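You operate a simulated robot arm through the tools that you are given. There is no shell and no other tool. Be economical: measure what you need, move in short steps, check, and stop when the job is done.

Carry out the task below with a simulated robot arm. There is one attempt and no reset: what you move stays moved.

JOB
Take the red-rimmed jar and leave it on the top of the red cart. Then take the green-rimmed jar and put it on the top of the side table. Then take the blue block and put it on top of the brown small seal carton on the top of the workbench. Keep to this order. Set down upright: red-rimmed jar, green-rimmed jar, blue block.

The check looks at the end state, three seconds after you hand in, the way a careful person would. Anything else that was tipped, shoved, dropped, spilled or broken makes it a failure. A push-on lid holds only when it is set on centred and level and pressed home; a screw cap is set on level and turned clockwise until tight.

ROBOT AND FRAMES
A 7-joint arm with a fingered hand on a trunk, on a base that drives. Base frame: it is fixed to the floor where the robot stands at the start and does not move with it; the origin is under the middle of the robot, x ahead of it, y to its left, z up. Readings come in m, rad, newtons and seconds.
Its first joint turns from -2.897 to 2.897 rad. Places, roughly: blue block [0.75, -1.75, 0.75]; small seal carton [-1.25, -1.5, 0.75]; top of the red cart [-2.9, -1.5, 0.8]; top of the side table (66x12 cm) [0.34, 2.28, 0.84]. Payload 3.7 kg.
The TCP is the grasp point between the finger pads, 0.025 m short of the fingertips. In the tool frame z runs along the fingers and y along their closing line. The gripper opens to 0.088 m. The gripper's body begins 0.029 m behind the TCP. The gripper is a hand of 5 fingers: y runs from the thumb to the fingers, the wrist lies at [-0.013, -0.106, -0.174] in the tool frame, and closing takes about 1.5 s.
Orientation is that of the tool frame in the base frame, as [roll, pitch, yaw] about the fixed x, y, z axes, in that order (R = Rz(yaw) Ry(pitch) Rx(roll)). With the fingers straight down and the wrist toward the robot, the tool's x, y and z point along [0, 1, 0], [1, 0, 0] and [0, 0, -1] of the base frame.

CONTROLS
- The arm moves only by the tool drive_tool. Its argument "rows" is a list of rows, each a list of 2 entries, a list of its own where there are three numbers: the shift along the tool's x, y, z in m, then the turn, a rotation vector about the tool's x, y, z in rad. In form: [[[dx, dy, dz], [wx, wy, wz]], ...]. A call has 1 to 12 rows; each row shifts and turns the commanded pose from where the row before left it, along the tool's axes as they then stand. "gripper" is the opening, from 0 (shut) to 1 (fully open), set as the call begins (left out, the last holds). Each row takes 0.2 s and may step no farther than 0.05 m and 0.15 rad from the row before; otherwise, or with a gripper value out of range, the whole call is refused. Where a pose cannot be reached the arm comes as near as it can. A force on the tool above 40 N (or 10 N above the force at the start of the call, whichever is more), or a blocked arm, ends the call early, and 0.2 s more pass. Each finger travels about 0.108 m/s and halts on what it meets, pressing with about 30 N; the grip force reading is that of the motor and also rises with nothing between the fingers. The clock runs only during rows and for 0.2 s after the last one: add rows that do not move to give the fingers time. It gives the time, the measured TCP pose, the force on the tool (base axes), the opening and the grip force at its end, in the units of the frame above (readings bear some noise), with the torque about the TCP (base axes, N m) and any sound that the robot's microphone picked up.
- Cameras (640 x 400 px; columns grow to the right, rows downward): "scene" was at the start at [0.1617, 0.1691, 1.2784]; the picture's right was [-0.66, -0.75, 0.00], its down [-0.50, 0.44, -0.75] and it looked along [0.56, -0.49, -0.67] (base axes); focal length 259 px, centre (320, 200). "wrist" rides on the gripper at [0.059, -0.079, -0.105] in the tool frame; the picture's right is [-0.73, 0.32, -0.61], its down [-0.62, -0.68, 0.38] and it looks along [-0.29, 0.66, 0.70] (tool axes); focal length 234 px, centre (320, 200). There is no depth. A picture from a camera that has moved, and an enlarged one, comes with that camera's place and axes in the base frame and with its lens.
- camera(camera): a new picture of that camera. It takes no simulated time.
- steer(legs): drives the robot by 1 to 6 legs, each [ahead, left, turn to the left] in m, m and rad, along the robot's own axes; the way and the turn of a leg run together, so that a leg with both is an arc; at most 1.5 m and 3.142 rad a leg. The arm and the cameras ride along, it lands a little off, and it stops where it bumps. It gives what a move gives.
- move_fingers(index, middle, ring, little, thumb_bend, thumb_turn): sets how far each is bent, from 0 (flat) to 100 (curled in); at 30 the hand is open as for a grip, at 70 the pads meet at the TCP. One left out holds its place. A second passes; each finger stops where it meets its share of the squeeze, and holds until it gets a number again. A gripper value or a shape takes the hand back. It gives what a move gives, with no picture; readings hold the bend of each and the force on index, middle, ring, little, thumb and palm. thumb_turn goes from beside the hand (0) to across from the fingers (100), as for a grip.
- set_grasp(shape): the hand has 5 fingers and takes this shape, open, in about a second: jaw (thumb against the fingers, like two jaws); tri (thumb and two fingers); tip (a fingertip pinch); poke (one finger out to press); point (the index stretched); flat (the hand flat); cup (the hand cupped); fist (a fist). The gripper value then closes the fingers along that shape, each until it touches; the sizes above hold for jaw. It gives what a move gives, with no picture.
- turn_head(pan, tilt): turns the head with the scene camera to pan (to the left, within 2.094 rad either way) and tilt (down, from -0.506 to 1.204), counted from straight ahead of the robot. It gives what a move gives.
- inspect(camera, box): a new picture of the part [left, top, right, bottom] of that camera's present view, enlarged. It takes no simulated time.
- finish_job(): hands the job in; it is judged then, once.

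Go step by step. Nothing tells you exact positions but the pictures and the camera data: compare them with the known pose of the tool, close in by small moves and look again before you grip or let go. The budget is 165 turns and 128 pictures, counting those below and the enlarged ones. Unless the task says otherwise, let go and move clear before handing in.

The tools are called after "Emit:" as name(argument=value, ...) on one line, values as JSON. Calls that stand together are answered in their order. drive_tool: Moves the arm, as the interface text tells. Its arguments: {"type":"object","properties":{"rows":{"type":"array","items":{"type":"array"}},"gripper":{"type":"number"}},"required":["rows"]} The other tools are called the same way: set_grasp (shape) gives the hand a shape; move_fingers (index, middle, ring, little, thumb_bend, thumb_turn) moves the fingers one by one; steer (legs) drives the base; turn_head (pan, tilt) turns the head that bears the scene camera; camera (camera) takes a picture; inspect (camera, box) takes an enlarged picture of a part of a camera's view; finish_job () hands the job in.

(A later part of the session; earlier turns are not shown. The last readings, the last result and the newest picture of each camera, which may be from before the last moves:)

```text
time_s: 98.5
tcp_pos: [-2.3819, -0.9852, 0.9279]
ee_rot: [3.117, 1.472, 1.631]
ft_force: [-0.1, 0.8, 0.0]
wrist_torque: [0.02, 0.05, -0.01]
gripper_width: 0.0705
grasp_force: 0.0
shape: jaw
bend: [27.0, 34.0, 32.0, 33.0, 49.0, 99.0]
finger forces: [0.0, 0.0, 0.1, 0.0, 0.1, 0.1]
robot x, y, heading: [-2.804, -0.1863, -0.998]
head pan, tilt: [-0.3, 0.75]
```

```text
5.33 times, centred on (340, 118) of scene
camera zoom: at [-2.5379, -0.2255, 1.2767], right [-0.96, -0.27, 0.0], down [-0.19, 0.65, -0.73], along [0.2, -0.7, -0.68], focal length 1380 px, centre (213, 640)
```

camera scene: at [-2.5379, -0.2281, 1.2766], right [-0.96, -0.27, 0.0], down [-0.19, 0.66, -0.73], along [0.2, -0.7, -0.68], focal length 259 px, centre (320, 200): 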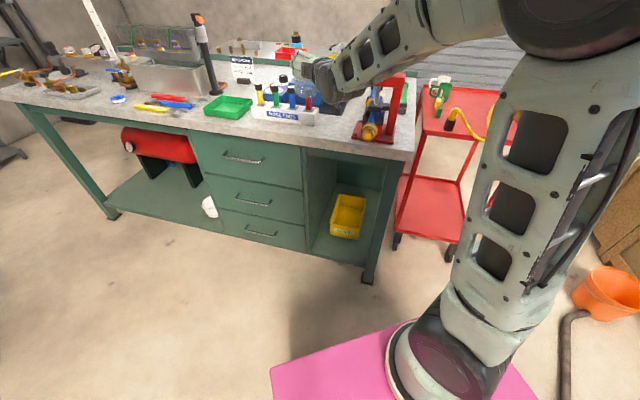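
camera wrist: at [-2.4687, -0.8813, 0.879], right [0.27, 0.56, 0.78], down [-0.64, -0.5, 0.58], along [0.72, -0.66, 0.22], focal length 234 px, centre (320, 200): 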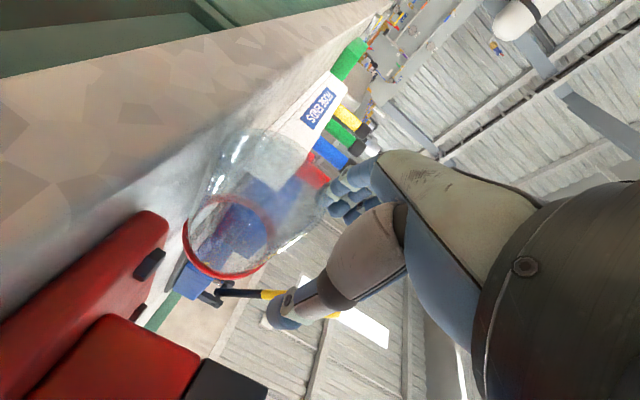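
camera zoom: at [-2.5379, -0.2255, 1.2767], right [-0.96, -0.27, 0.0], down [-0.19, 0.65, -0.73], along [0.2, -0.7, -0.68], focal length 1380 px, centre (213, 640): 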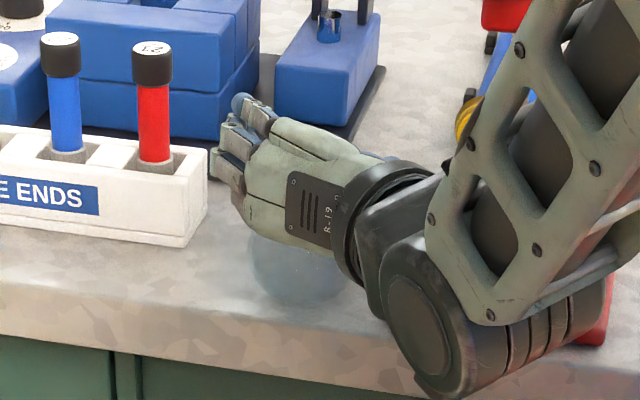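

The jar is lying at rest. Open fully and lift the hand straight up, clear of it.

Emit:
drive_tool(rows=[[[0, 0, 0], [0, 0, 0]], [[0, 0, 0], [0, 0, 0]], [[-0.01, 0, 0], [0, 0, 0]], [[-0.02, 0, 0], [0, 0, 0]], [[-0.03, 0, 0], [0, 0, 0]], [[-0.04, 0, 0], [0, 0, 0]], [[-0.04, 0, 0], [0, 0, 0]], [[0, 0, -0.03], [0, 0, 0]], [[0, 0, -0.03], [0, 0, 0]], [[0, 0, -0.03], [0, 0, 0]], [[0, 0, 0], [0, 0, 0]]], gripper=1.0)

Emit:
inspect(camera="scene", box=[240, 60, 400, 160])

Emit:
camera(camera="wrist")

```text
time_s: 99.6
tcp_pos: [-2.3823, -0.991, 0.955]
ee_rot: [-3.092, 1.453, 1.708]
ft_force: [5.2, 6.5, -23.5]
wrist_torque: [-2.36, -2.68, -1.23]
gripper_width: 0.0875
grasp_force: 0.1
shape: jaw
bend: [30.0, 30.0, 30.0, 30.0, 30.0, 98.0]
finger forces: [0.0, 0.0, 0.0, 0.1, 0.0, 0.1]
robot x, y, heading: [-2.8013, -0.1909, -0.984]
head pan, tilt: [-0.3, 0.75]
stopped in row 5: the force on the tool passed its limit at 81 N (the readings are from after the stop); the commanded pose is now the measured one
```

```text
4.00 times, centred on (320, 110) of scene
camera zoom: at [-2.5376, -0.2292, 1.2765], right [-0.96, -0.27, 0.0], down [-0.19, 0.66, -0.73], along [0.2, -0.7, -0.68], focal length 1035 px, centre (320, 560)
```

zoom: 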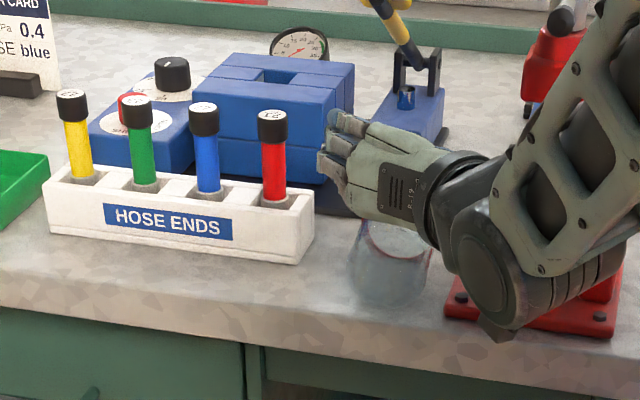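

```text
58 pictures are left
camera wrist: at [-2.4702, -0.8857, 0.9098], right [0.28, 0.54, 0.79], down [-0.64, -0.51, 0.58], along [0.72, -0.67, 0.2], focal length 234 px, centre (320, 200)
```

wrist: 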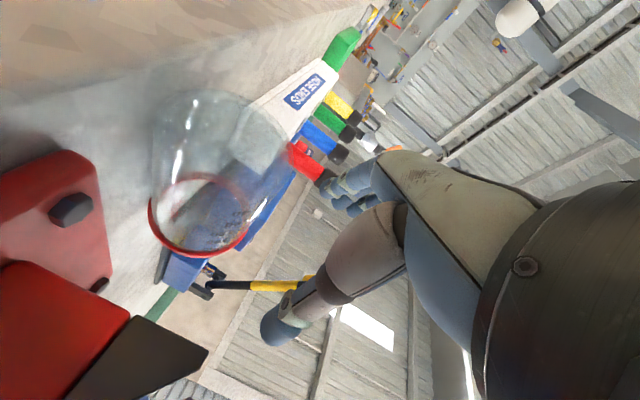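

The forearm link touched part of the vise on the way up. I'll look at that contact before moving.

Emit:
inspect(camera="scene", box=[330, 50, 450, 150])

Emit:
drive_tool(rows=[[[0.006, 0, 0], [0, 0, 0]], [[0, 0, 0], [0, 0, 0]]])

```text
4.00 times, centred on (390, 100) of scene
camera zoom: at [-2.5376, -0.2292, 1.2765], right [-0.96, -0.27, 0.0], down [-0.19, 0.66, -0.73], along [0.2, -0.7, -0.68], focal length 1035 px, centre (40, 600)
```

zoom: 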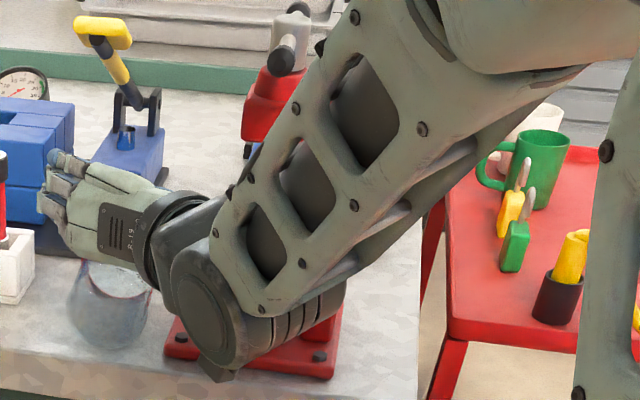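

```text
time_s: 100.2
tcp_pos: [-2.3844, -0.9912, 0.9518]
ee_rot: [-3.117, 1.456, 1.677]
ft_force: [1.1, -0.2, -0.7]
wrist_torque: [0.03, -0.04, -0.1]
gripper_width: 0.0876
grasp_force: 0.0
shape: jaw
bend: [30.0, 30.0, 30.0, 30.0, 30.0, 98.0]
finger forces: [0.1, 0.0, 0.1, 0.1, 0.0, 0.1]
robot x, y, heading: [-2.8007, -0.1873, -0.993]
head pan, tilt: [-0.3, 0.75]
```

The vise is standing unchanged. I'll retreat straight back along the approach line, since the hand has clearance over the lying jar, and check.

Emit:
drive_tool(rows=[[[0, 0.005, -0.015], [0, 0, 0]], [[0, 0.005, -0.02], [0, 0, 0]], [[0, 0, -0.02], [0, 0, 0]], [[0, 0, 0], [0, 0, 0]]])

Emit:
inspect(camera="scene", box=[240, 60, 420, 172])

```text
time_s: 101.2
tcp_pos: [-2.3793, -0.9375, 0.9586]
ee_rot: [-3.082, 1.456, 1.713]
ft_force: [0.4, 0.6, 0.7]
wrist_torque: [-0.04, 0.01, 0.0]
gripper_width: 0.0877
grasp_force: 0.1
shape: jaw
bend: [30.0, 30.0, 30.0, 30.0, 30.0, 98.0]
finger forces: [0.0, 0.0, 0.1, 0.0, 0.1, 0.1]
robot x, y, heading: [-2.8023, -0.1851, -0.992]
head pan, tilt: [-0.3, 0.75]
```

```text
3.56 times, centred on (330, 116) of scene
camera zoom: at [-2.5382, -0.2288, 1.2766], right [-0.96, -0.27, 0.0], down [-0.19, 0.66, -0.73], along [0.2, -0.7, -0.68], focal length 920 px, centre (284, 499)
```

zoom: 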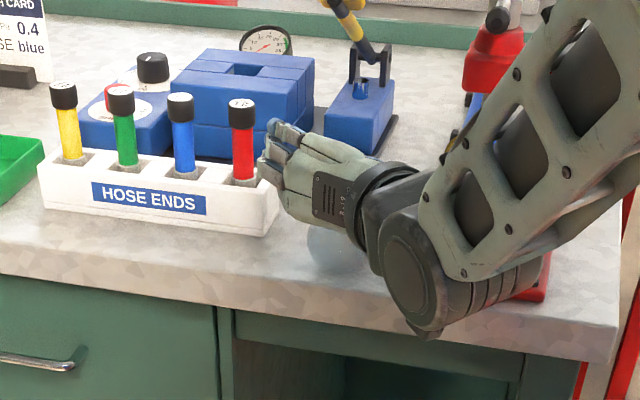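

Emit:
drive_tool(rows=[[[-0.01, 0, -0.02], [0, 0, 0]], [[-0.02, 0, -0.03], [0, 0, 0]], [[-0.02, 0, -0.03], [0, 0, 0]], [[-0.03, 0, -0.02], [0, 0, 0]], [[-0.03, 0, 0], [0, 0, 0]], [[-0.03, 0, 0], [0, 0, 0]], [[-0.02, 0, 0], [0, 0, 0]], [[0, 0, 0], [0, 0, 0]]])

Emit:
inspect(camera="scene", box=[240, 60, 440, 185])

```text
time_s: 103.0
tcp_pos: [-2.3848, -0.8552, 1.1286]
ee_rot: [-3.093, 1.455, 1.7]
ft_force: [-0.8, -0.1, -0.4]
wrist_torque: [0.0, -0.03, -0.02]
gripper_width: 0.0878
grasp_force: 0.0
shape: jaw
bend: [30.0, 30.0, 30.0, 30.0, 30.0, 98.0]
finger forces: [0.0, 0.0, 0.0, 0.1, 0.0, 0.0]
robot x, y, heading: [-2.8021, -0.1909, -0.991]
head pan, tilt: [-0.3, 0.75]
```

```text
3.20 times, centred on (340, 122) of scene
camera zoom: at [-2.5382, -0.2287, 1.2766], right [-0.96, -0.27, 0.0], down [-0.19, 0.66, -0.73], along [0.2, -0.7, -0.68], focal length 828 px, centre (256, 448)
```

zoom: 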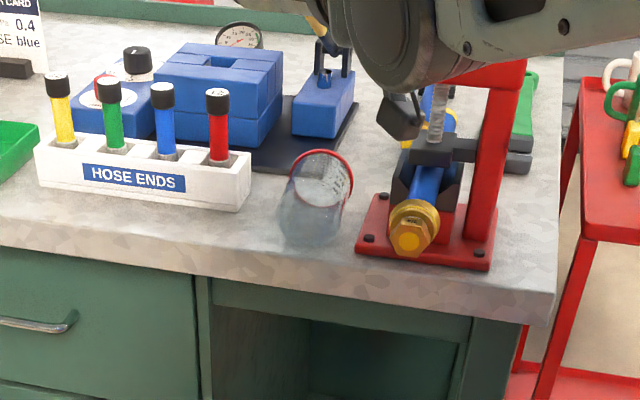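

The jar is lying safely, rim toward the back, between block and vise. I'll pitch the hand to about 40° down and yaw it slightly away from the vise, then come down to pinch it near the rim.

Emit:
drive_tool(rows=[[[0, 0, 0], [0, 0.146, 0]], [[0, 0, 0], [0, 0.146, 0]], [[0, 0, 0], [0, 0.146, 0]], [[0, 0, 0], [0, 0.146, 0]], [[0, 0, 0], [0.11, 0, 0.092]], [[0, 0, 0], [0.11, 0, 0.092]], [[0, 0, 0], [0.11, 0, 0.092]], [[0, 0, 0], [0, 0, 0]]])

Emit:
camera(camera="wrist")

Emit:
camera(camera="scene")

```text
time_s: 104.8
tcp_pos: [-2.3837, -0.8561, 1.1281]
ee_rot: [-3.134, 0.874, 1.227]
ft_force: [-0.1, -0.2, -0.9]
wrist_torque: [-0.01, -0.01, 0.0]
gripper_width: 0.0876
grasp_force: 0.1
shape: jaw
bend: [30.0, 30.0, 30.0, 30.0, 30.0, 98.0]
finger forces: [0.1, 0.1, 0.0, 0.0, 0.0, 0.0]
robot x, y, heading: [-2.8045, -0.188, -0.996]
head pan, tilt: [-0.3, 0.75]
```

```text
54 pictures are left
camera wrist: at [-2.4176, -0.716, 1.1511], right [0.31, -0.11, 0.94], down [-0.88, -0.42, 0.24], along [0.37, -0.9, -0.23], focal length 234 px, centre (320, 200)
```

wrist: 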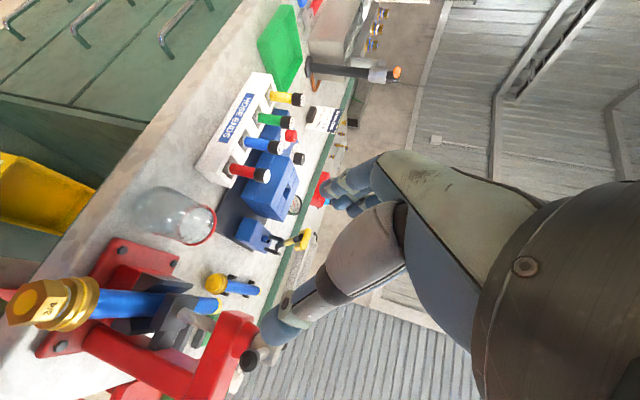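

```text
53 pictures are left
camera scene: at [-2.5382, -0.2288, 1.2766], right [-0.96, -0.27, 0.0], down [-0.19, 0.66, -0.73], along [0.2, -0.7, -0.68], focal length 259 px, centre (320, 200)
```

scene: 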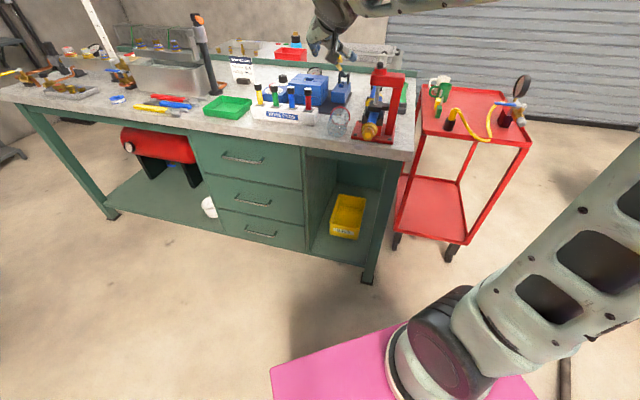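

The jar's rim centre is at about (−2.378, −1.04), base (−2.39, −0.95), lying along y. I'll steepen the hand to ~58° and go to a standoff 8 cm from the rim-end pinch.

Emit:
drive_tool(rows=[[[0, 0, 0], [0, 0.105, 0]], [[0, 0, 0], [0, 0.105, 0]], [[0, 0, 0], [0, 0.1, 0]], [[-0.0051, 0.0096, 0.0302], [0, 0, 0]], [[-0.0051, 0.0096, 0.0302], [0, 0, 0]], [[-0.0051, 0.0096, 0.0302], [0, 0, 0]], [[-0.0051, 0.0096, 0.0302], [0, 0, 0]], [[-0.0051, 0.0096, 0.0302], [0, 0, 0]], [[-0.0051, 0.0096, 0.0302], [0, 0, 0]], [[0, 0, 0], [0, 0, 0]]])

Emit:
camera(camera="wrist")

Emit:
inspect(camera="scene", box=[240, 40, 440, 165])

```text
time_s: 107.0
tcp_pos: [-2.373, -0.9904, 0.991]
ee_rot: [-3.136, 0.564, 1.226]
ft_force: [0.3, 0.2, -0.2]
wrist_torque: [0.0, 0.01, 0.01]
gripper_width: 0.0878
grasp_force: 0.1
shape: jaw
bend: [30.0, 30.0, 30.0, 30.0, 30.0, 98.0]
finger forces: [0.1, 0.0, 0.0, 0.0, 0.0, 0.1]
robot x, y, heading: [-2.8017, -0.1869, -0.997]
head pan, tilt: [-0.3, 0.75]
```

```text
52 pictures are left
camera wrist: at [-2.4104, -0.863, 1.0491], right [0.21, -0.38, 0.9], down [-0.89, -0.46, 0.01], along [0.41, -0.8, -0.44], focal length 234 px, centre (320, 200)
```

wrist: 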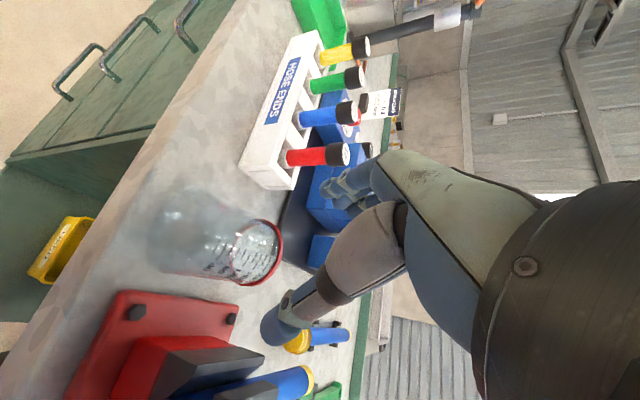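

```text
3.20 times, centred on (340, 102) of scene
camera zoom: at [-2.5382, -0.2287, 1.2766], right [-0.96, -0.27, 0.0], down [-0.19, 0.66, -0.73], along [0.2, -0.7, -0.68], focal length 828 px, centre (256, 512)
```

zoom: 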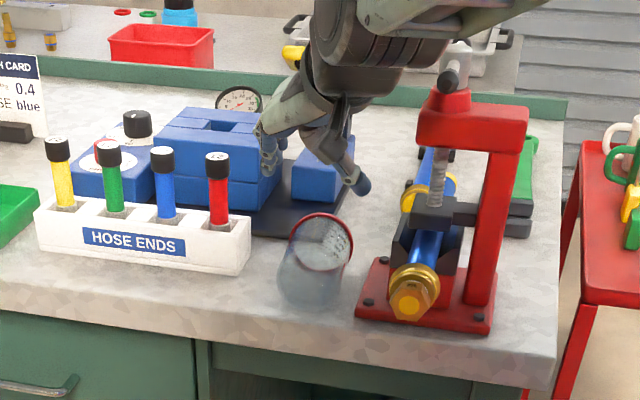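

Estimates agree. Approaching along the hand axis: 8 cm with small lateral correction, slowly.

Emit:
drive_tool(rows=[[[-0.002, 0.004, 0.02], [0, 0, 0]], [[-0.002, 0.004, 0.02], [0, 0, 0]], [[0, 0, 0.015], [0, 0, 0]], [[0, 0, 0.012], [0, 0, 0]], [[0, 0, 0], [0, 0, 0]]])

Emit:
camera(camera="wrist")

Emit:
inspect(camera="scene", box=[280, 70, 400, 145])

```text
time_s: 108.2
tcp_pos: [-2.3785, -1.03, 0.9376]
ee_rot: [-3.133, 0.564, 1.229]
ft_force: [0.1, -0.6, 0.5]
wrist_torque: [-0.05, -0.01, 0.02]
gripper_width: 0.0879
grasp_force: 0.0
shape: jaw
bend: [30.0, 30.0, 30.0, 30.0, 30.0, 98.0]
finger forces: [0.1, 0.0, 0.0, 0.0, 0.0, 0.0]
robot x, y, heading: [-2.8025, -0.1914, -0.992]
head pan, tilt: [-0.3, 0.75]
```

```text
50 pictures are left
camera wrist: at [-2.4164, -0.9016, 0.9948], right [0.21, -0.38, 0.9], down [-0.89, -0.46, 0.01], along [0.41, -0.8, -0.44], focal length 234 px, centre (320, 200)
```

wrist: 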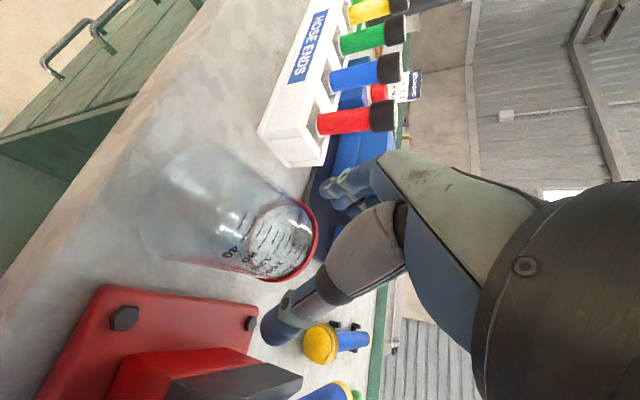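

```text
5.33 times, centred on (340, 108) of scene
camera zoom: at [-2.5382, -0.2288, 1.2766], right [-0.96, -0.27, 0.0], down [-0.19, 0.66, -0.73], along [0.2, -0.7, -0.68], focal length 1380 px, centre (213, 693)
```

zoom: 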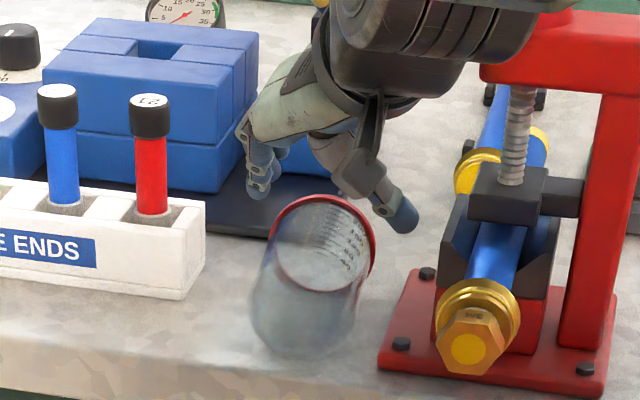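

The hand straddles the rim end. Final 14 mm, then pinch with thumb and index only, keeping the other fingers open.

Emit:
drive_tool(rows=[[[0, 0, 0.008], [0, 0, 0]], [[0, 0, 0.008], [0, 0, 0]], [[0, 0, 0], [0, 0, 0]]])

Emit:
move_fingers(index=75, thumb_bend=75)

Emit:
camera(camera="wrist")

Emit:
inspect(camera="scene", box=[280, 70, 400, 145])

```text
time_s: 109.0
tcp_pos: [-2.3814, -1.0377, 0.9245]
ee_rot: [-3.136, 0.564, 1.228]
ft_force: [0.1, -0.9, 0.3]
wrist_torque: [-0.02, 0.02, 0.03]
gripper_width: 0.0876
grasp_force: 0.0
shape: jaw
bend: [30.0, 30.0, 30.0, 30.0, 30.0, 98.0]
finger forces: [0.0, 0.0, 0.0, 0.1, 0.0, 0.0]
robot x, y, heading: [-2.8054, -0.1901, -0.995]
head pan, tilt: [-0.3, 0.75]
```

```text
time_s: 110.0
tcp_pos: [-2.3806, -1.0371, 0.9243]
ee_rot: [-3.138, 0.566, 1.226]
ft_force: [-1.7, 2.5, 13.5]
wrist_torque: [-0.06, 0.06, -0.04]
gripper_width: 0.0402
grasp_force: 12.0
shape: fingers
bend: [49.0, 30.0, 30.0, 30.0, 58.0, 99.0]
finger forces: [11.6, 0.0, 0.1, 0.0, 13.5, 0.0]
robot x, y, heading: [-2.8011, -0.1916, -0.995]
head pan, tilt: [-0.3, 0.75]
```

```text
48 pictures are left
camera wrist: at [-2.419, -0.9094, 0.9826], right [0.21, -0.38, 0.9], down [-0.89, -0.46, 0.01], along [0.41, -0.8, -0.43], focal length 234 px, centre (320, 200)
```

wrist: 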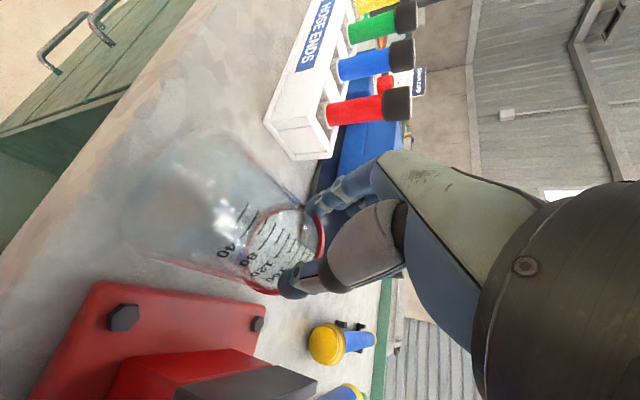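

```text
5.33 times, centred on (340, 108) of scene
camera zoom: at [-2.5385, -0.2282, 1.2767], right [-0.96, -0.27, 0.0], down [-0.19, 0.66, -0.73], along [0.2, -0.7, -0.68], focal length 1380 px, centre (213, 693)
```

zoom: 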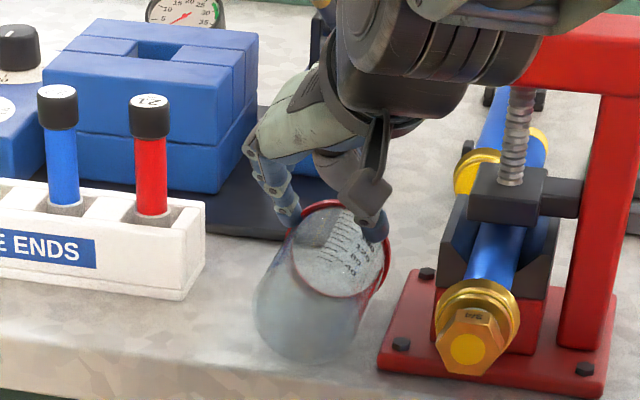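

The pinch is riding on the upper part of the jar. I'll open, go about 12 mm lower and pinch again.

Emit:
move_fingers(index=30, thumb_bend=30)

Emit:
drive_tool(rows=[[[0, 0, 0.005], [0, 0, 0]], [[0, 0, 0.005], [0, 0, 0]], [[0, 0, 0.004], [0, 0, 0]], [[0, 0, 0], [0, 0, 0]]])

Emit:
move_fingers(index=75, thumb_bend=75)

Emit:
inspect(camera="scene", box=[280, 70, 400, 145])

```text
time_s: 111.0
tcp_pos: [-2.3806, -1.0366, 0.9234]
ee_rot: [-3.134, 0.563, 1.227]
ft_force: [0.0, -0.1, -0.3]
wrist_torque: [0.01, -0.02, 0.02]
gripper_width: 0.0844
grasp_force: 0.0
shape: fingers
bend: [30.0, 30.0, 30.0, 30.0, 30.0, 98.0]
finger forces: [0.1, 0.0, 0.1, 0.0, 0.0, 0.0]
robot x, y, heading: [-2.8004, -0.1869, -0.992]
head pan, tilt: [-0.3, 0.75]
```

```text
time_s: 112.0
tcp_pos: [-2.383, -1.0436, 0.9114]
ee_rot: [-3.135, 0.564, 1.227]
ft_force: [-1.2, -0.2, 0.8]
wrist_torque: [0.01, 0.05, 0.0]
gripper_width: 0.0856
grasp_force: 0.5
shape: fingers
bend: [30.0, 30.0, 30.0, 30.0, 29.0, 98.0]
finger forces: [0.0, 0.1, 0.1, 0.0, 1.2, 0.0]
robot x, y, heading: [-2.8051, -0.1891, -0.998]
head pan, tilt: [-0.3, 0.75]
```

```text
time_s: 113.0
tcp_pos: [-2.3839, -1.044, 0.9114]
ee_rot: [-3.135, 0.564, 1.228]
ft_force: [-0.6, 1.1, 0.4]
wrist_torque: [0.02, -0.01, 0.03]
gripper_width: 0.0
grasp_force: 0.1
shape: fingers
bend: [74.0, 30.0, 30.0, 30.0, 72.0, 97.0]
finger forces: [0.0, 0.0, 0.1, 0.0, 0.1, 0.0]
robot x, y, heading: [-2.8021, -0.1874, -0.994]
head pan, tilt: [-0.3, 0.75]
```

```text
5.33 times, centred on (340, 108) of scene
camera zoom: at [-2.5382, -0.2288, 1.2766], right [-0.96, -0.27, 0.0], down [-0.19, 0.66, -0.73], along [0.2, -0.7, -0.68], focal length 1380 px, centre (213, 693)
```

zoom: 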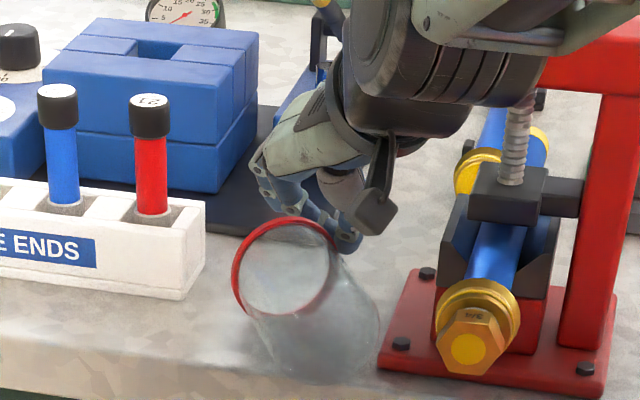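

The pinch slipped and turned the jar a bit, still lying safely on the bench. I'll lift clear, then turn the hand vertical with the thumb on the east side, away from the vise, with the jaws square to the jar.

Emit:
drive_tool(rows=[[[0, 0, 0], [0, 0, 0]], [[0, 0, 0], [0, 0, 0]], [[-0.008, 0, -0.0127], [0, 0, 0]], [[-0.016, 0, -0.0254], [0, 0, 0]], [[-0.016, 0, -0.0254], [0, 0, 0]], [[-0.016, 0, -0.0254], [0, 0, 0]], [[-0.016, 0, -0.0254], [0, 0, 0]], [[-0.016, 0, -0.0254], [0, 0, 0]], [[0, 0, 0], [0, 0.14, 0]], [[0, 0, 0], [0, 0.14, 0]], [[0, 0, 0], [0, 0.14, 0]], [[0, 0, 0], [0, 0.14, 0]]], gripper=1.0)

Emit:
drive_tool(rows=[[[0, 0, 0], [0, 0, 0.144]], [[0, 0, 0], [0, 0, 0.144]], [[0, 0, 0], [0, 0, 0.144]], [[0, 0, 0], [0, 0, 0.144]], [[0, 0, 0], [0, 0, 0.144]], [[0, 0, 0], [0, 0, 0.144]], [[0, 0, 0], [0, 0, 0.144]], [[0, 0, 0], [0, 0, 0.144]]])

Emit:
drive_tool(rows=[[[0, 0, 0], [0, 0, 0.144]], [[0, 0, 0], [0, 0, 0.144]], [[0, 0, 0], [0, 0, 0.144]], [[0, 0, 0], [0, 0, 0.144]], [[0, 0, 0], [0, 0, 0.144]], [[0, 0, 0], [0, 0, 0.144]], [[0, 0, 0], [0, 0, 0.144]], [[0, 0, 0], [0, 0, 0.144]], [[0, 0, 0], [0, 0, 0]]])

Emit:
camera(camera="scene")

Emit:
camera(camera="wrist")

```text
time_s: 115.6
tcp_pos: [-2.3831, -1.0432, 1.0769]
ee_rot: [-3.137, 0.001, 1.225]
ft_force: [-0.5, -0.1, 0.2]
wrist_torque: [-0.03, -0.01, -0.01]
gripper_width: 0.0877
grasp_force: 0.1
shape: jaw
bend: [30.0, 30.0, 30.0, 30.0, 30.0, 98.0]
finger forces: [0.1, 0.0, 0.0, 0.0, 0.0, 0.1]
robot x, y, heading: [-2.8028, -0.1872, -0.991]
head pan, tilt: [-0.3, 0.75]
```

```text
time_s: 117.4
tcp_pos: [-2.3843, -1.0439, 1.0779]
ee_rot: [3.138, 0.007, 0.07]
ft_force: [-0.3, 0.2, -0.4]
wrist_torque: [0.01, 0.0, -0.02]
gripper_width: 0.0878
grasp_force: 0.1
shape: jaw
bend: [30.0, 30.0, 30.0, 30.0, 30.0, 98.0]
finger forces: [0.0, 0.0, 0.0, 0.0, 0.1, 0.0]
robot x, y, heading: [-2.8015, -0.1901, -0.995]
head pan, tilt: [-0.3, 0.75]
```

```text
time_s: 119.4
tcp_pos: [-2.3834, -1.0436, 1.0755]
ee_rot: [3.134, 0.003, -1.083]
ft_force: [0.3, 0.4, -1.3]
wrist_torque: [0.04, 0.01, -0.01]
gripper_width: 0.0875
grasp_force: 0.1
shape: jaw
bend: [30.0, 30.0, 30.0, 30.0, 30.0, 98.0]
finger forces: [0.1, 0.1, 0.1, 0.0, 0.0, 0.0]
robot x, y, heading: [-2.8039, -0.1851, -0.995]
head pan, tilt: [-0.3, 0.75]
```

```text
45 pictures are left
camera scene: at [-2.5382, -0.2287, 1.2766], right [-0.96, -0.27, 0.0], down [-0.19, 0.66, -0.73], along [0.2, -0.7, -0.68], focal length 259 px, centre (320, 200)
```

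scene: 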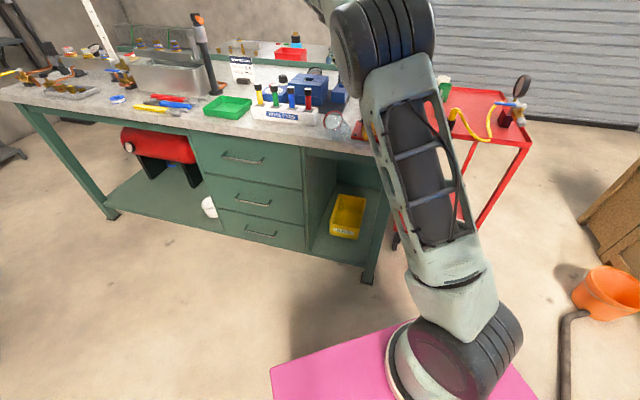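

```text
44 pictures are left
camera wrist: at [-2.2849, -1.0573, 1.1811], right [-0.62, 0.49, 0.61], down [0.31, 0.87, -0.39], along [-0.72, -0.05, -0.69], focal length 234 px, centre (320, 200)
```

wrist: 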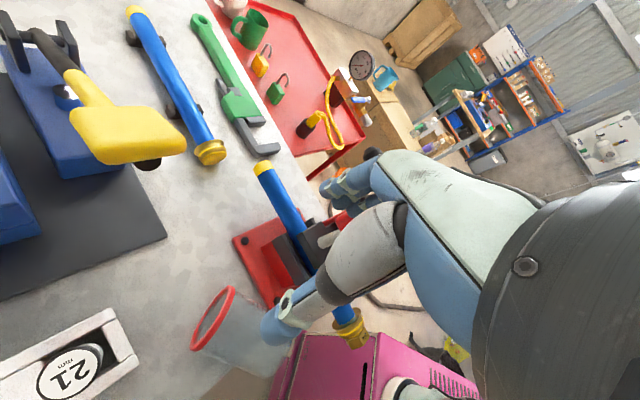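

The flip worked, and the vise side is now free of the wrist. The jar rim is near (−2.357, −1.01) and base (−2.40, −0.93); moving above the rim end.

Emit:
drive_tool(rows=[[[-0.03, -0.019, 0.01], [0, 0, 0]], [[-0.031, -0.019, 0.02], [0, 0, 0]], [[0, 0, 0.03], [0, 0, 0]], [[0, 0, 0.03], [0, 0, 0]], [[0, 0, 0.03], [0, 0, 0]], [[0, 0, 0], [0, 0, 0]]])

Emit:
camera(camera="wrist")

Emit:
inspect(camera="scene", box=[270, 65, 390, 155])

```text
time_s: 120.8
tcp_pos: [-2.3787, -0.974, 0.9559]
ee_rot: [3.135, 0.001, -1.08]
ft_force: [-0.5, 0.5, -0.5]
wrist_torque: [0.04, -0.03, 0.02]
gripper_width: 0.0877
grasp_force: 0.0
shape: jaw
bend: [30.0, 30.0, 30.0, 30.0, 30.0, 98.0]
finger forces: [0.1, 0.0, 0.0, 0.1, 0.0, 0.1]
robot x, y, heading: [-2.8051, -0.1849, -0.992]
head pan, tilt: [-0.3, 0.75]
```

```text
43 pictures are left
camera wrist: at [-2.2805, -0.9865, 1.0607], right [-0.62, 0.49, 0.61], down [0.3, 0.87, -0.39], along [-0.72, -0.06, -0.69], focal length 234 px, centre (320, 200)
```

wrist: 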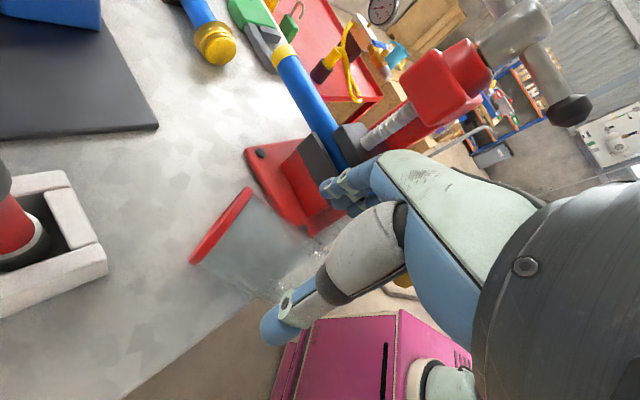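

```text
4.44 times, centred on (330, 110) of scene
camera zoom: at [-2.5382, -0.2287, 1.2766], right [-0.96, -0.27, 0.0], down [-0.19, 0.66, -0.73], along [0.2, -0.7, -0.68], focal length 1150 px, centre (276, 600)
```

zoom: 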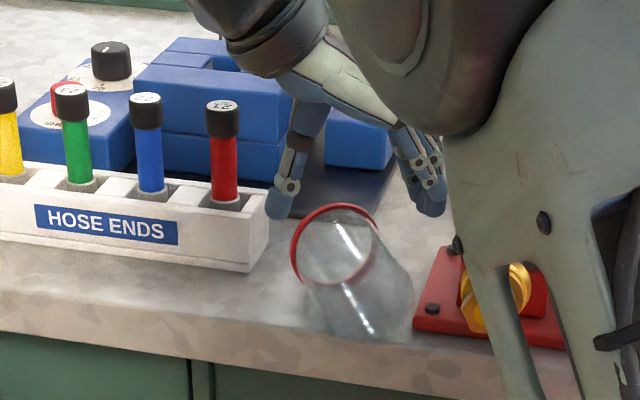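

The jaws straddle the jar. Lowering to grip height slowly.

Emit:
drive_tool(rows=[[[0, -0.003, 0.02], [0, 0, 0]], [[0, 0, 0.015], [0, 0, 0]], [[0, 0, 0.01], [0, 0, 0]], [[0, 0, 0.005], [0, 0, 0]], [[0, 0, 0], [0, 0, 0]]])

Emit:
inspect(camera="scene", box=[270, 65, 390, 155])

```text
time_s: 122.0
tcp_pos: [-2.377, -0.9718, 0.9074]
ee_rot: [3.134, 0.002, -1.08]
ft_force: [0.1, 0.0, -0.4]
wrist_torque: [0.0, -0.02, -0.02]
gripper_width: 0.0878
grasp_force: 0.0
shape: jaw
bend: [30.0, 30.0, 30.0, 30.0, 30.0, 98.0]
finger forces: [0.0, 0.0, 0.0, 0.1, 0.1, 0.1]
robot x, y, heading: [-2.8031, -0.1877, -0.994]
head pan, tilt: [-0.3, 0.75]
```

```text
4.44 times, centred on (330, 110) of scene
camera zoom: at [-2.5382, -0.2287, 1.2766], right [-0.96, -0.27, 0.0], down [-0.19, 0.66, -0.73], along [0.2, -0.7, -0.68], focal length 1150 px, centre (276, 600)
```

zoom: 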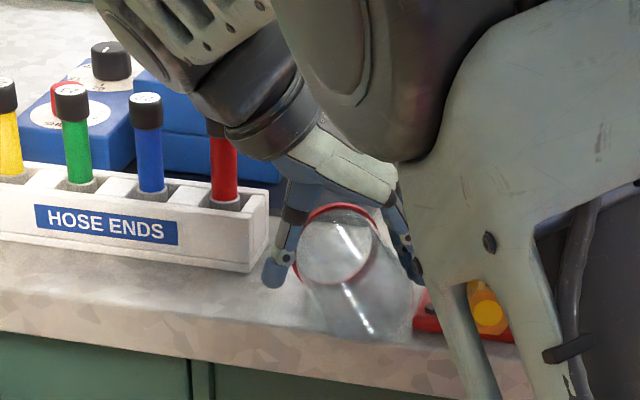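

Straddling the jar with no contact. Now pinch with thumb and index only.

Emit:
move_fingers(index=70, thumb_bend=70)

Emit:
inspect(camera="scene", box=[270, 65, 390, 155])

```text
time_s: 123.0
tcp_pos: [-2.3777, -0.9716, 0.9069]
ee_rot: [3.135, 0.0, -1.081]
ft_force: [-0.3, 0.3, 3.2]
wrist_torque: [0.0, 0.03, -0.04]
gripper_width: 0.056
grasp_force: 10.3
shape: fingers
bend: [44.0, 30.0, 30.0, 30.0, 46.0, 97.0]
finger forces: [9.8, 0.0, 0.1, 0.1, 9.1, 0.0]
robot x, y, heading: [-2.8011, -0.1873, -1.0]
head pan, tilt: [-0.3, 0.75]
```

```text
4.44 times, centred on (330, 110) of scene
camera zoom: at [-2.5383, -0.2286, 1.2766], right [-0.96, -0.27, 0.0], down [-0.19, 0.66, -0.73], along [0.2, -0.7, -0.68], focal length 1150 px, centre (276, 600)
```

zoom: 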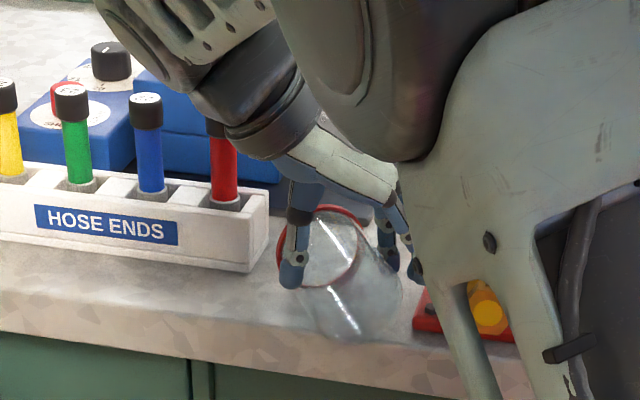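

The pinch holds at ~10 N. Lifting 4 cm slowly to see if the jar swings upright.

Emit:
drive_tool(rows=[[[0, 0, -0.008], [0, 0, 0]], [[0, 0, -0.008], [0, 0, 0]], [[0, 0, -0.01], [0, 0, 0]], [[0, 0, -0.014], [0, 0, 0]], [[0, 0, 0], [0, 0, 0]]])

Emit:
inspect(camera="scene", box=[270, 65, 390, 155])

```text
time_s: 124.2
tcp_pos: [-2.3764, -0.9721, 0.9469]
ee_rot: [3.134, 0.003, -1.081]
ft_force: [-0.7, -0.8, 0.1]
wrist_torque: [-0.04, 0.02, 0.02]
gripper_width: 0.0557
grasp_force: 8.4
shape: fingers
bend: [44.0, 30.0, 30.0, 30.0, 46.0, 97.0]
finger forces: [8.7, 0.0, 0.0, 0.1, 8.8, 0.0]
robot x, y, heading: [-2.8004, -0.1873, -0.991]
head pan, tilt: [-0.3, 0.75]
```

```text
4.44 times, centred on (330, 110) of scene
camera zoom: at [-2.5381, -0.2288, 1.2766], right [-0.96, -0.27, 0.0], down [-0.19, 0.66, -0.73], along [0.2, -0.7, -0.68], focal length 1150 px, centre (276, 600)
```

zoom: 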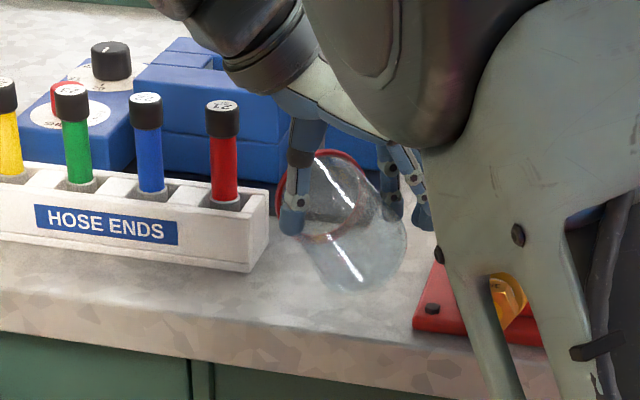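

The jar lifted still horizontal, pinched near the rim. It's now just high enough to hang, so I'll ease the pinch slightly to let its base swing down.

Emit:
move_fingers(thumb_bend=45)

Emit:
move_fingers(thumb_bend=44.5, index=43.5)

Emit:
inspect(camera="scene", box=[270, 65, 390, 155])

```text
time_s: 125.2
tcp_pos: [-2.3774, -0.9718, 0.9469]
ee_rot: [3.134, 0.001, -1.08]
ft_force: [-0.3, 0.6, -0.5]
wrist_torque: [0.03, 0.0, 0.01]
gripper_width: 0.0565
grasp_force: 5.6
shape: fingers
bend: [50.0, 30.0, 30.0, 30.0, 38.0, 97.0]
finger forces: [5.5, 0.0, 0.1, 0.0, 5.7, 0.1]
robot x, y, heading: [-2.801, -0.1866, -0.991]
head pan, tilt: [-0.3, 0.75]
```

```text
time_s: 126.2
tcp_pos: [-2.3773, -0.9716, 0.9472]
ee_rot: [3.133, 0.001, -1.08]
ft_force: [-0.5, 0.1, 0.4]
wrist_torque: [0.0, 0.0, 0.02]
gripper_width: 0.0566
grasp_force: 0.0
shape: fingers
bend: [43.0, 30.0, 30.0, 30.0, 44.0, 97.0]
finger forces: [0.0, 0.0, 0.1, 0.1, 0.0, 0.0]
robot x, y, heading: [-2.8019, -0.1877, -0.994]
head pan, tilt: [-0.3, 0.75]
```

```text
4.44 times, centred on (330, 110) of scene
camera zoom: at [-2.5382, -0.2287, 1.2766], right [-0.96, -0.27, 0.0], down [-0.19, 0.66, -0.73], along [0.2, -0.7, -0.68], focal length 1150 px, centre (276, 600)
```

zoom: 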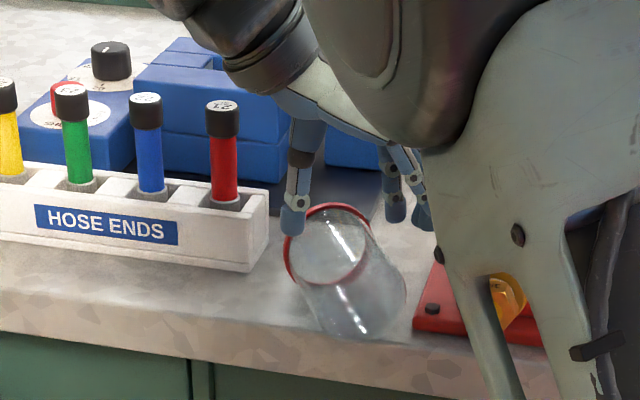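

The jar only dropped back to lying, unharmed. Better plan: grip it firmly with all fingers, lift, and rotate the hand 90° so the jar stands upright, then set it down and regrasp from above.

Emit:
drive_tool(rows=[[[0, 0, 0], [0, 0, 0]], [[0, -0.006, 0], [0, 0, 0]], [[0, 0, 0.015], [0, 0, 0]], [[0, 0, 0.015], [0, 0, 0]], [[0, 0, 0.011], [0, 0, 0]], [[0, 0, 0], [0, 0, 0]]], gripper=1.0)

Emit:
drive_tool(rows=[[[0, 0, 0], [0, 0, 0]], [[0, 0, 0], [0, 0, 0]], [[0, 0, 0], [0, 0, 0]], [[0, 0, 0], [0, 0, 0]], [[0, 0, 0], [0, 0, 0]], [[0, 0, 0], [0, 0, 0]], [[0, 0, 0], [0, 0, 0]]], gripper=0.5)

Emit:
inspect(camera="scene", box=[270, 65, 390, 155])

```text
time_s: 127.6
tcp_pos: [-2.3715, -0.9693, 0.9068]
ee_rot: [3.136, 0.0, -1.081]
ft_force: [0.0, 0.1, 0.9]
wrist_torque: [0.0, -0.04, -0.01]
gripper_width: 0.0876
grasp_force: 0.0
shape: jaw
bend: [30.0, 30.0, 30.0, 30.0, 30.0, 97.0]
finger forces: [0.1, 0.1, 0.0, 0.0, 0.0, 0.0]
robot x, y, heading: [-2.802, -0.1891, -0.992]
head pan, tilt: [-0.3, 0.75]
```

```text
time_s: 129.2
tcp_pos: [-2.3724, -0.9688, 0.906]
ee_rot: [3.136, -0.001, -1.081]
ft_force: [2.4, 2.2, 5.7]
wrist_torque: [0.12, -0.11, 0.03]
gripper_width: 0.0569
grasp_force: 29.8
shape: jaw
bend: [28.0, 39.0, 36.0, 41.0, 62.0, 99.0]
finger forces: [13.8, 7.4, 3.0, 0.1, 27.3, 0.0]
robot x, y, heading: [-2.8033, -0.1871, -0.995]
head pan, tilt: [-0.3, 0.75]
```

```text
4.44 times, centred on (330, 110) of scene
camera zoom: at [-2.5382, -0.2285, 1.2766], right [-0.96, -0.27, 0.0], down [-0.19, 0.66, -0.73], along [0.2, -0.7, -0.68], focal length 1150 px, centre (276, 600)
```

zoom: 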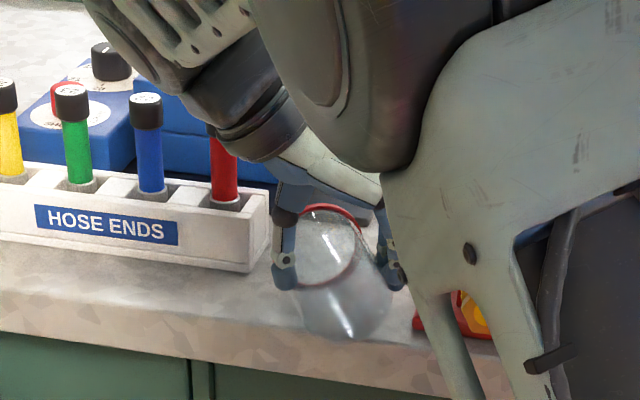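

Firmly gripped. Lifting and rotating the hand up by 90° about its closing line.

Emit:
drive_tool(rows=[[[0, 0, -0.01], [0, 0, 0]], [[0, 0, -0.02], [0, 0, 0]], [[0, 0, -0.03], [0, 0, 0]], [[0, 0, -0.03], [0, 0, 0]], [[0, 0, -0.03], [0, 0, 0]], [[0, 0, -0.02], [0, 0, 0]], [[0, 0, 0], [0, 0.13, 0]], [[0, 0, 0], [0, 0.13, 0]], [[0, 0, 0], [0, 0.13, 0]], [[0, 0, 0], [0, 0.13, 0]]])

Emit:
drive_tool(rows=[[[0, 0, 0], [0, 0.131, 0]], [[0, 0, 0], [0, 0.131, 0]], [[0, 0, 0], [0, 0.131, 0]], [[0, 0, 0], [0, 0.131, 0]], [[0, 0, 0], [0, 0.131, 0]], [[0, 0, 0], [0, 0.131, 0]], [[0, 0, 0], [0, 0.131, 0]], [[0, 0, 0], [0, 0.131, 0]], [[0, 0, 0], [0, 0, 0]]])

Emit:
camera(camera="scene")

Emit:
camera(camera="wrist")

```text
time_s: 131.4
tcp_pos: [-2.3707, -0.9685, 1.0459]
ee_rot: [3.137, -0.52, -1.079]
ft_force: [0.3, -0.3, 0.3]
wrist_torque: [0.01, 0.01, 0.01]
gripper_width: 0.0565
grasp_force: 29.9
shape: jaw
bend: [28.0, 39.0, 36.0, 41.0, 62.0, 99.0]
finger forces: [14.2, 7.5, 3.1, 0.1, 25.5, 0.0]
robot x, y, heading: [-2.8026, -0.1884, -0.996]
head pan, tilt: [-0.3, 0.75]
```

```text
time_s: 133.4
tcp_pos: [-2.3696, -0.9711, 1.0383]
ee_rot: [3.098, -1.395, -1.039]
ft_force: [-0.2, 0.6, -0.2]
wrist_torque: [-0.01, 0.02, -0.04]
gripper_width: 0.0559
grasp_force: 30.7
shape: jaw
bend: [28.0, 39.0, 36.0, 41.0, 63.0, 99.0]
finger forces: [14.0, 7.3, 3.4, 0.1, 24.9, 0.0]
out of reach, approached as far as the arm can: row 4, 5
robot x, y, heading: [-2.8044, -0.1883, -0.994]
head pan, tilt: [-0.3, 0.75]
```

```text
36 pictures are left
camera scene: at [-2.5382, -0.2286, 1.2766], right [-0.96, -0.27, 0.0], down [-0.19, 0.66, -0.73], along [0.2, -0.7, -0.68], focal length 259 px, centre (320, 200)
```

scene: 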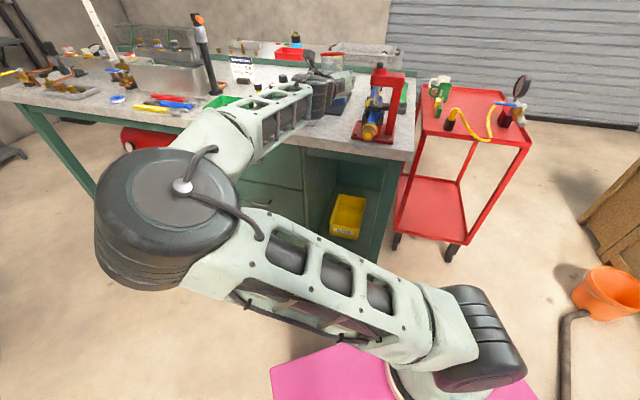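

```text
35 pictures are left
camera wrist: at [-2.3429, -0.8501, 1.1139], right [-0.63, 0.49, -0.61], down [0.72, 0.08, -0.68], along [-0.28, -0.87, -0.4], focal length 234 px, centre (320, 200)
```

wrist: 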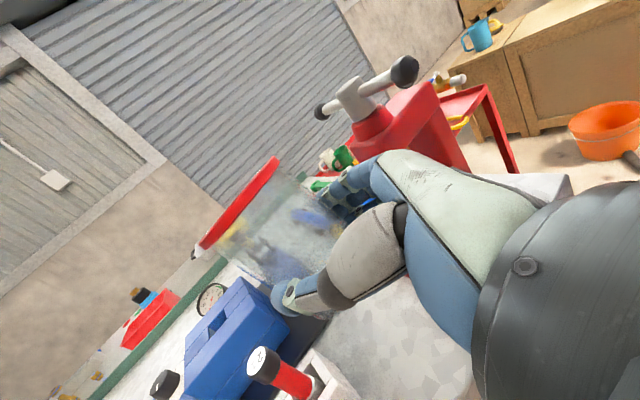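

The jar is nearly upright (about 12° off) with the hand horizontal. I'll add the remaining rotation while lowering toward the bench.

Emit:
drive_tool(rows=[[[-0.02, 0, 0.0035], [0, 0.05, 0]], [[-0.02, 0, 0.003], [0, 0.05, 0]], [[-0.02, 0, 0.002], [0, 0.05, 0]], [[-0.02, 0, 0.001], [0, 0.03, 0]], [[0, 0, 0], [0, 0, 0]]])

Emit:
inspect(camera="scene", box=[260, 50, 400, 155])

Emit:
camera(camera="wrist")

```text
time_s: 134.6
tcp_pos: [-2.3704, -0.9727, 0.9571]
ee_rot: [0.868, -1.564, 1.193]
ft_force: [0.0, 0.1, -0.4]
wrist_torque: [0.01, 0.0, 0.03]
gripper_width: 0.0561
grasp_force: 29.8
shape: jaw
bend: [28.0, 39.0, 36.0, 41.0, 63.0, 99.0]
finger forces: [13.9, 7.4, 3.3, 0.0, 24.9, 0.0]
robot x, y, heading: [-2.7992, -0.1896, -0.993]
head pan, tilt: [-0.3, 0.75]
```

```text
3.81 times, centred on (330, 102) of scene
camera zoom: at [-2.5381, -0.2288, 1.2766], right [-0.96, -0.27, 0.0], down [-0.19, 0.66, -0.73], along [0.2, -0.7, -0.68], focal length 985 px, centre (282, 571)
```

zoom: 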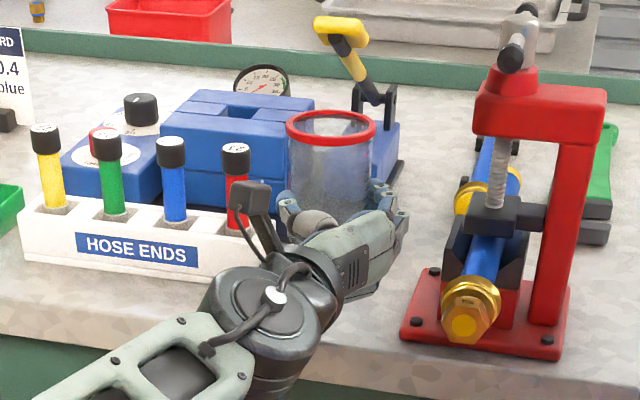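

```text
33 pictures are left
camera wrist: at [-2.3488, -0.8411, 1.0149], right [-0.57, 0.38, -0.73], down [0.78, -0.02, -0.63], along [-0.25, -0.92, -0.28], focal length 234 px, centre (320, 200)
```

wrist: 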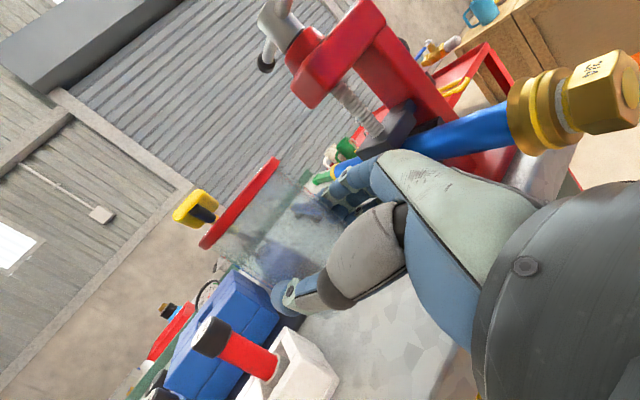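

The jar is upright now. Lowering onto the bench in small steps until contact.

Emit:
drive_tool(rows=[[[-0.012, 0, 0], [0, 0, 0]], [[-0.01, 0, 0], [0, 0, 0]], [[-0.006, 0, 0], [0, 0, 0]], [[-0.004, 0, 0], [0, 0, 0]], [[0, 0, 0], [0, 0, 0]]])

Emit:
inspect(camera="scene", box=[290, 70, 390, 140])

```text
time_s: 135.8
tcp_pos: [-2.3705, -0.9728, 0.9256]
ee_rot: [1.14, -1.563, 0.919]
ft_force: [-0.4, -0.1, -0.1]
wrist_torque: [0.04, -0.01, -0.01]
gripper_width: 0.0557
grasp_force: 30.4
shape: jaw
bend: [28.0, 39.0, 36.0, 41.0, 63.0, 99.0]
finger forces: [13.7, 7.4, 3.3, 0.1, 25.1, 0.1]
robot x, y, heading: [-2.8068, -0.1868, -0.996]
head pan, tilt: [-0.3, 0.75]
```

```text
5.71 times, centred on (340, 105) of scene
camera zoom: at [-2.5381, -0.2287, 1.2766], right [-0.96, -0.27, 0.0], down [-0.19, 0.66, -0.73], along [0.2, -0.7, -0.68], focal length 1478 px, centre (206, 743)
```

zoom: 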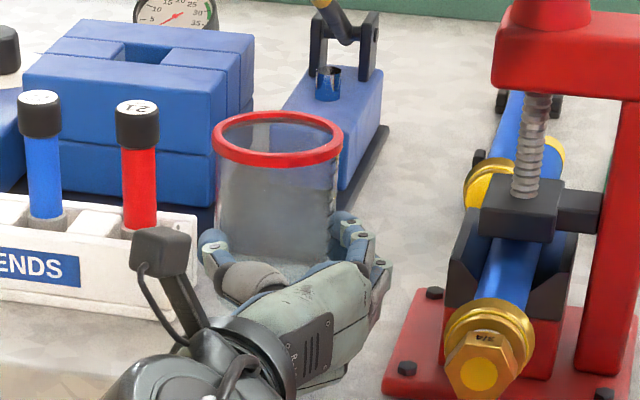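

No contact yet; the grip is low on the jar. Lowering a little more until something touches.

Emit:
drive_tool(rows=[[[-0.005, 0, 0], [0, 0, 0]], [[-0.005, 0, 0], [0, 0, 0]], [[-0.004, 0, 0], [0, 0, 0]], [[-0.004, 0, 0], [0, 0, 0]], [[0, 0, 0], [0, 0, 0]]])

Emit:
inspect(camera="scene", box=[290, 70, 390, 140])

```text
time_s: 137.0
tcp_pos: [-2.3704, -0.9745, 0.9082]
ee_rot: [0.993, -1.563, 1.067]
ft_force: [-0.5, -0.1, -1.2]
wrist_torque: [0.0, 0.04, -0.02]
gripper_width: 0.0559
grasp_force: 29.6
shape: jaw
bend: [28.0, 39.0, 36.0, 41.0, 63.0, 99.0]
finger forces: [13.8, 7.4, 3.3, 0.1, 25.1, 0.0]
robot x, y, heading: [-2.8029, -0.1896, -0.994]
head pan, tilt: [-0.3, 0.75]
```

```text
5.71 times, centred on (340, 105) of scene
camera zoom: at [-2.5381, -0.2287, 1.2766], right [-0.96, -0.27, 0.0], down [-0.19, 0.66, -0.73], along [0.2, -0.7, -0.68], focal length 1478 px, centre (206, 743)
```

zoom: 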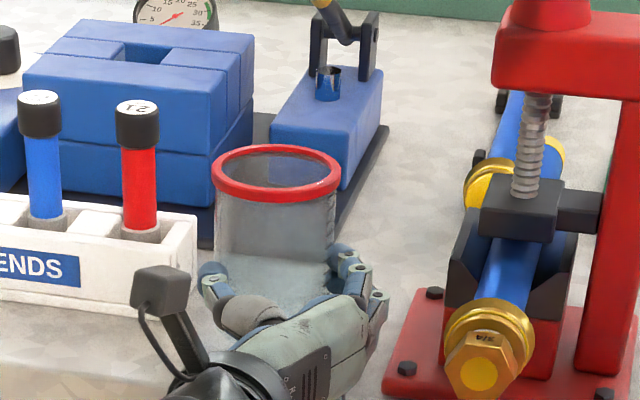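

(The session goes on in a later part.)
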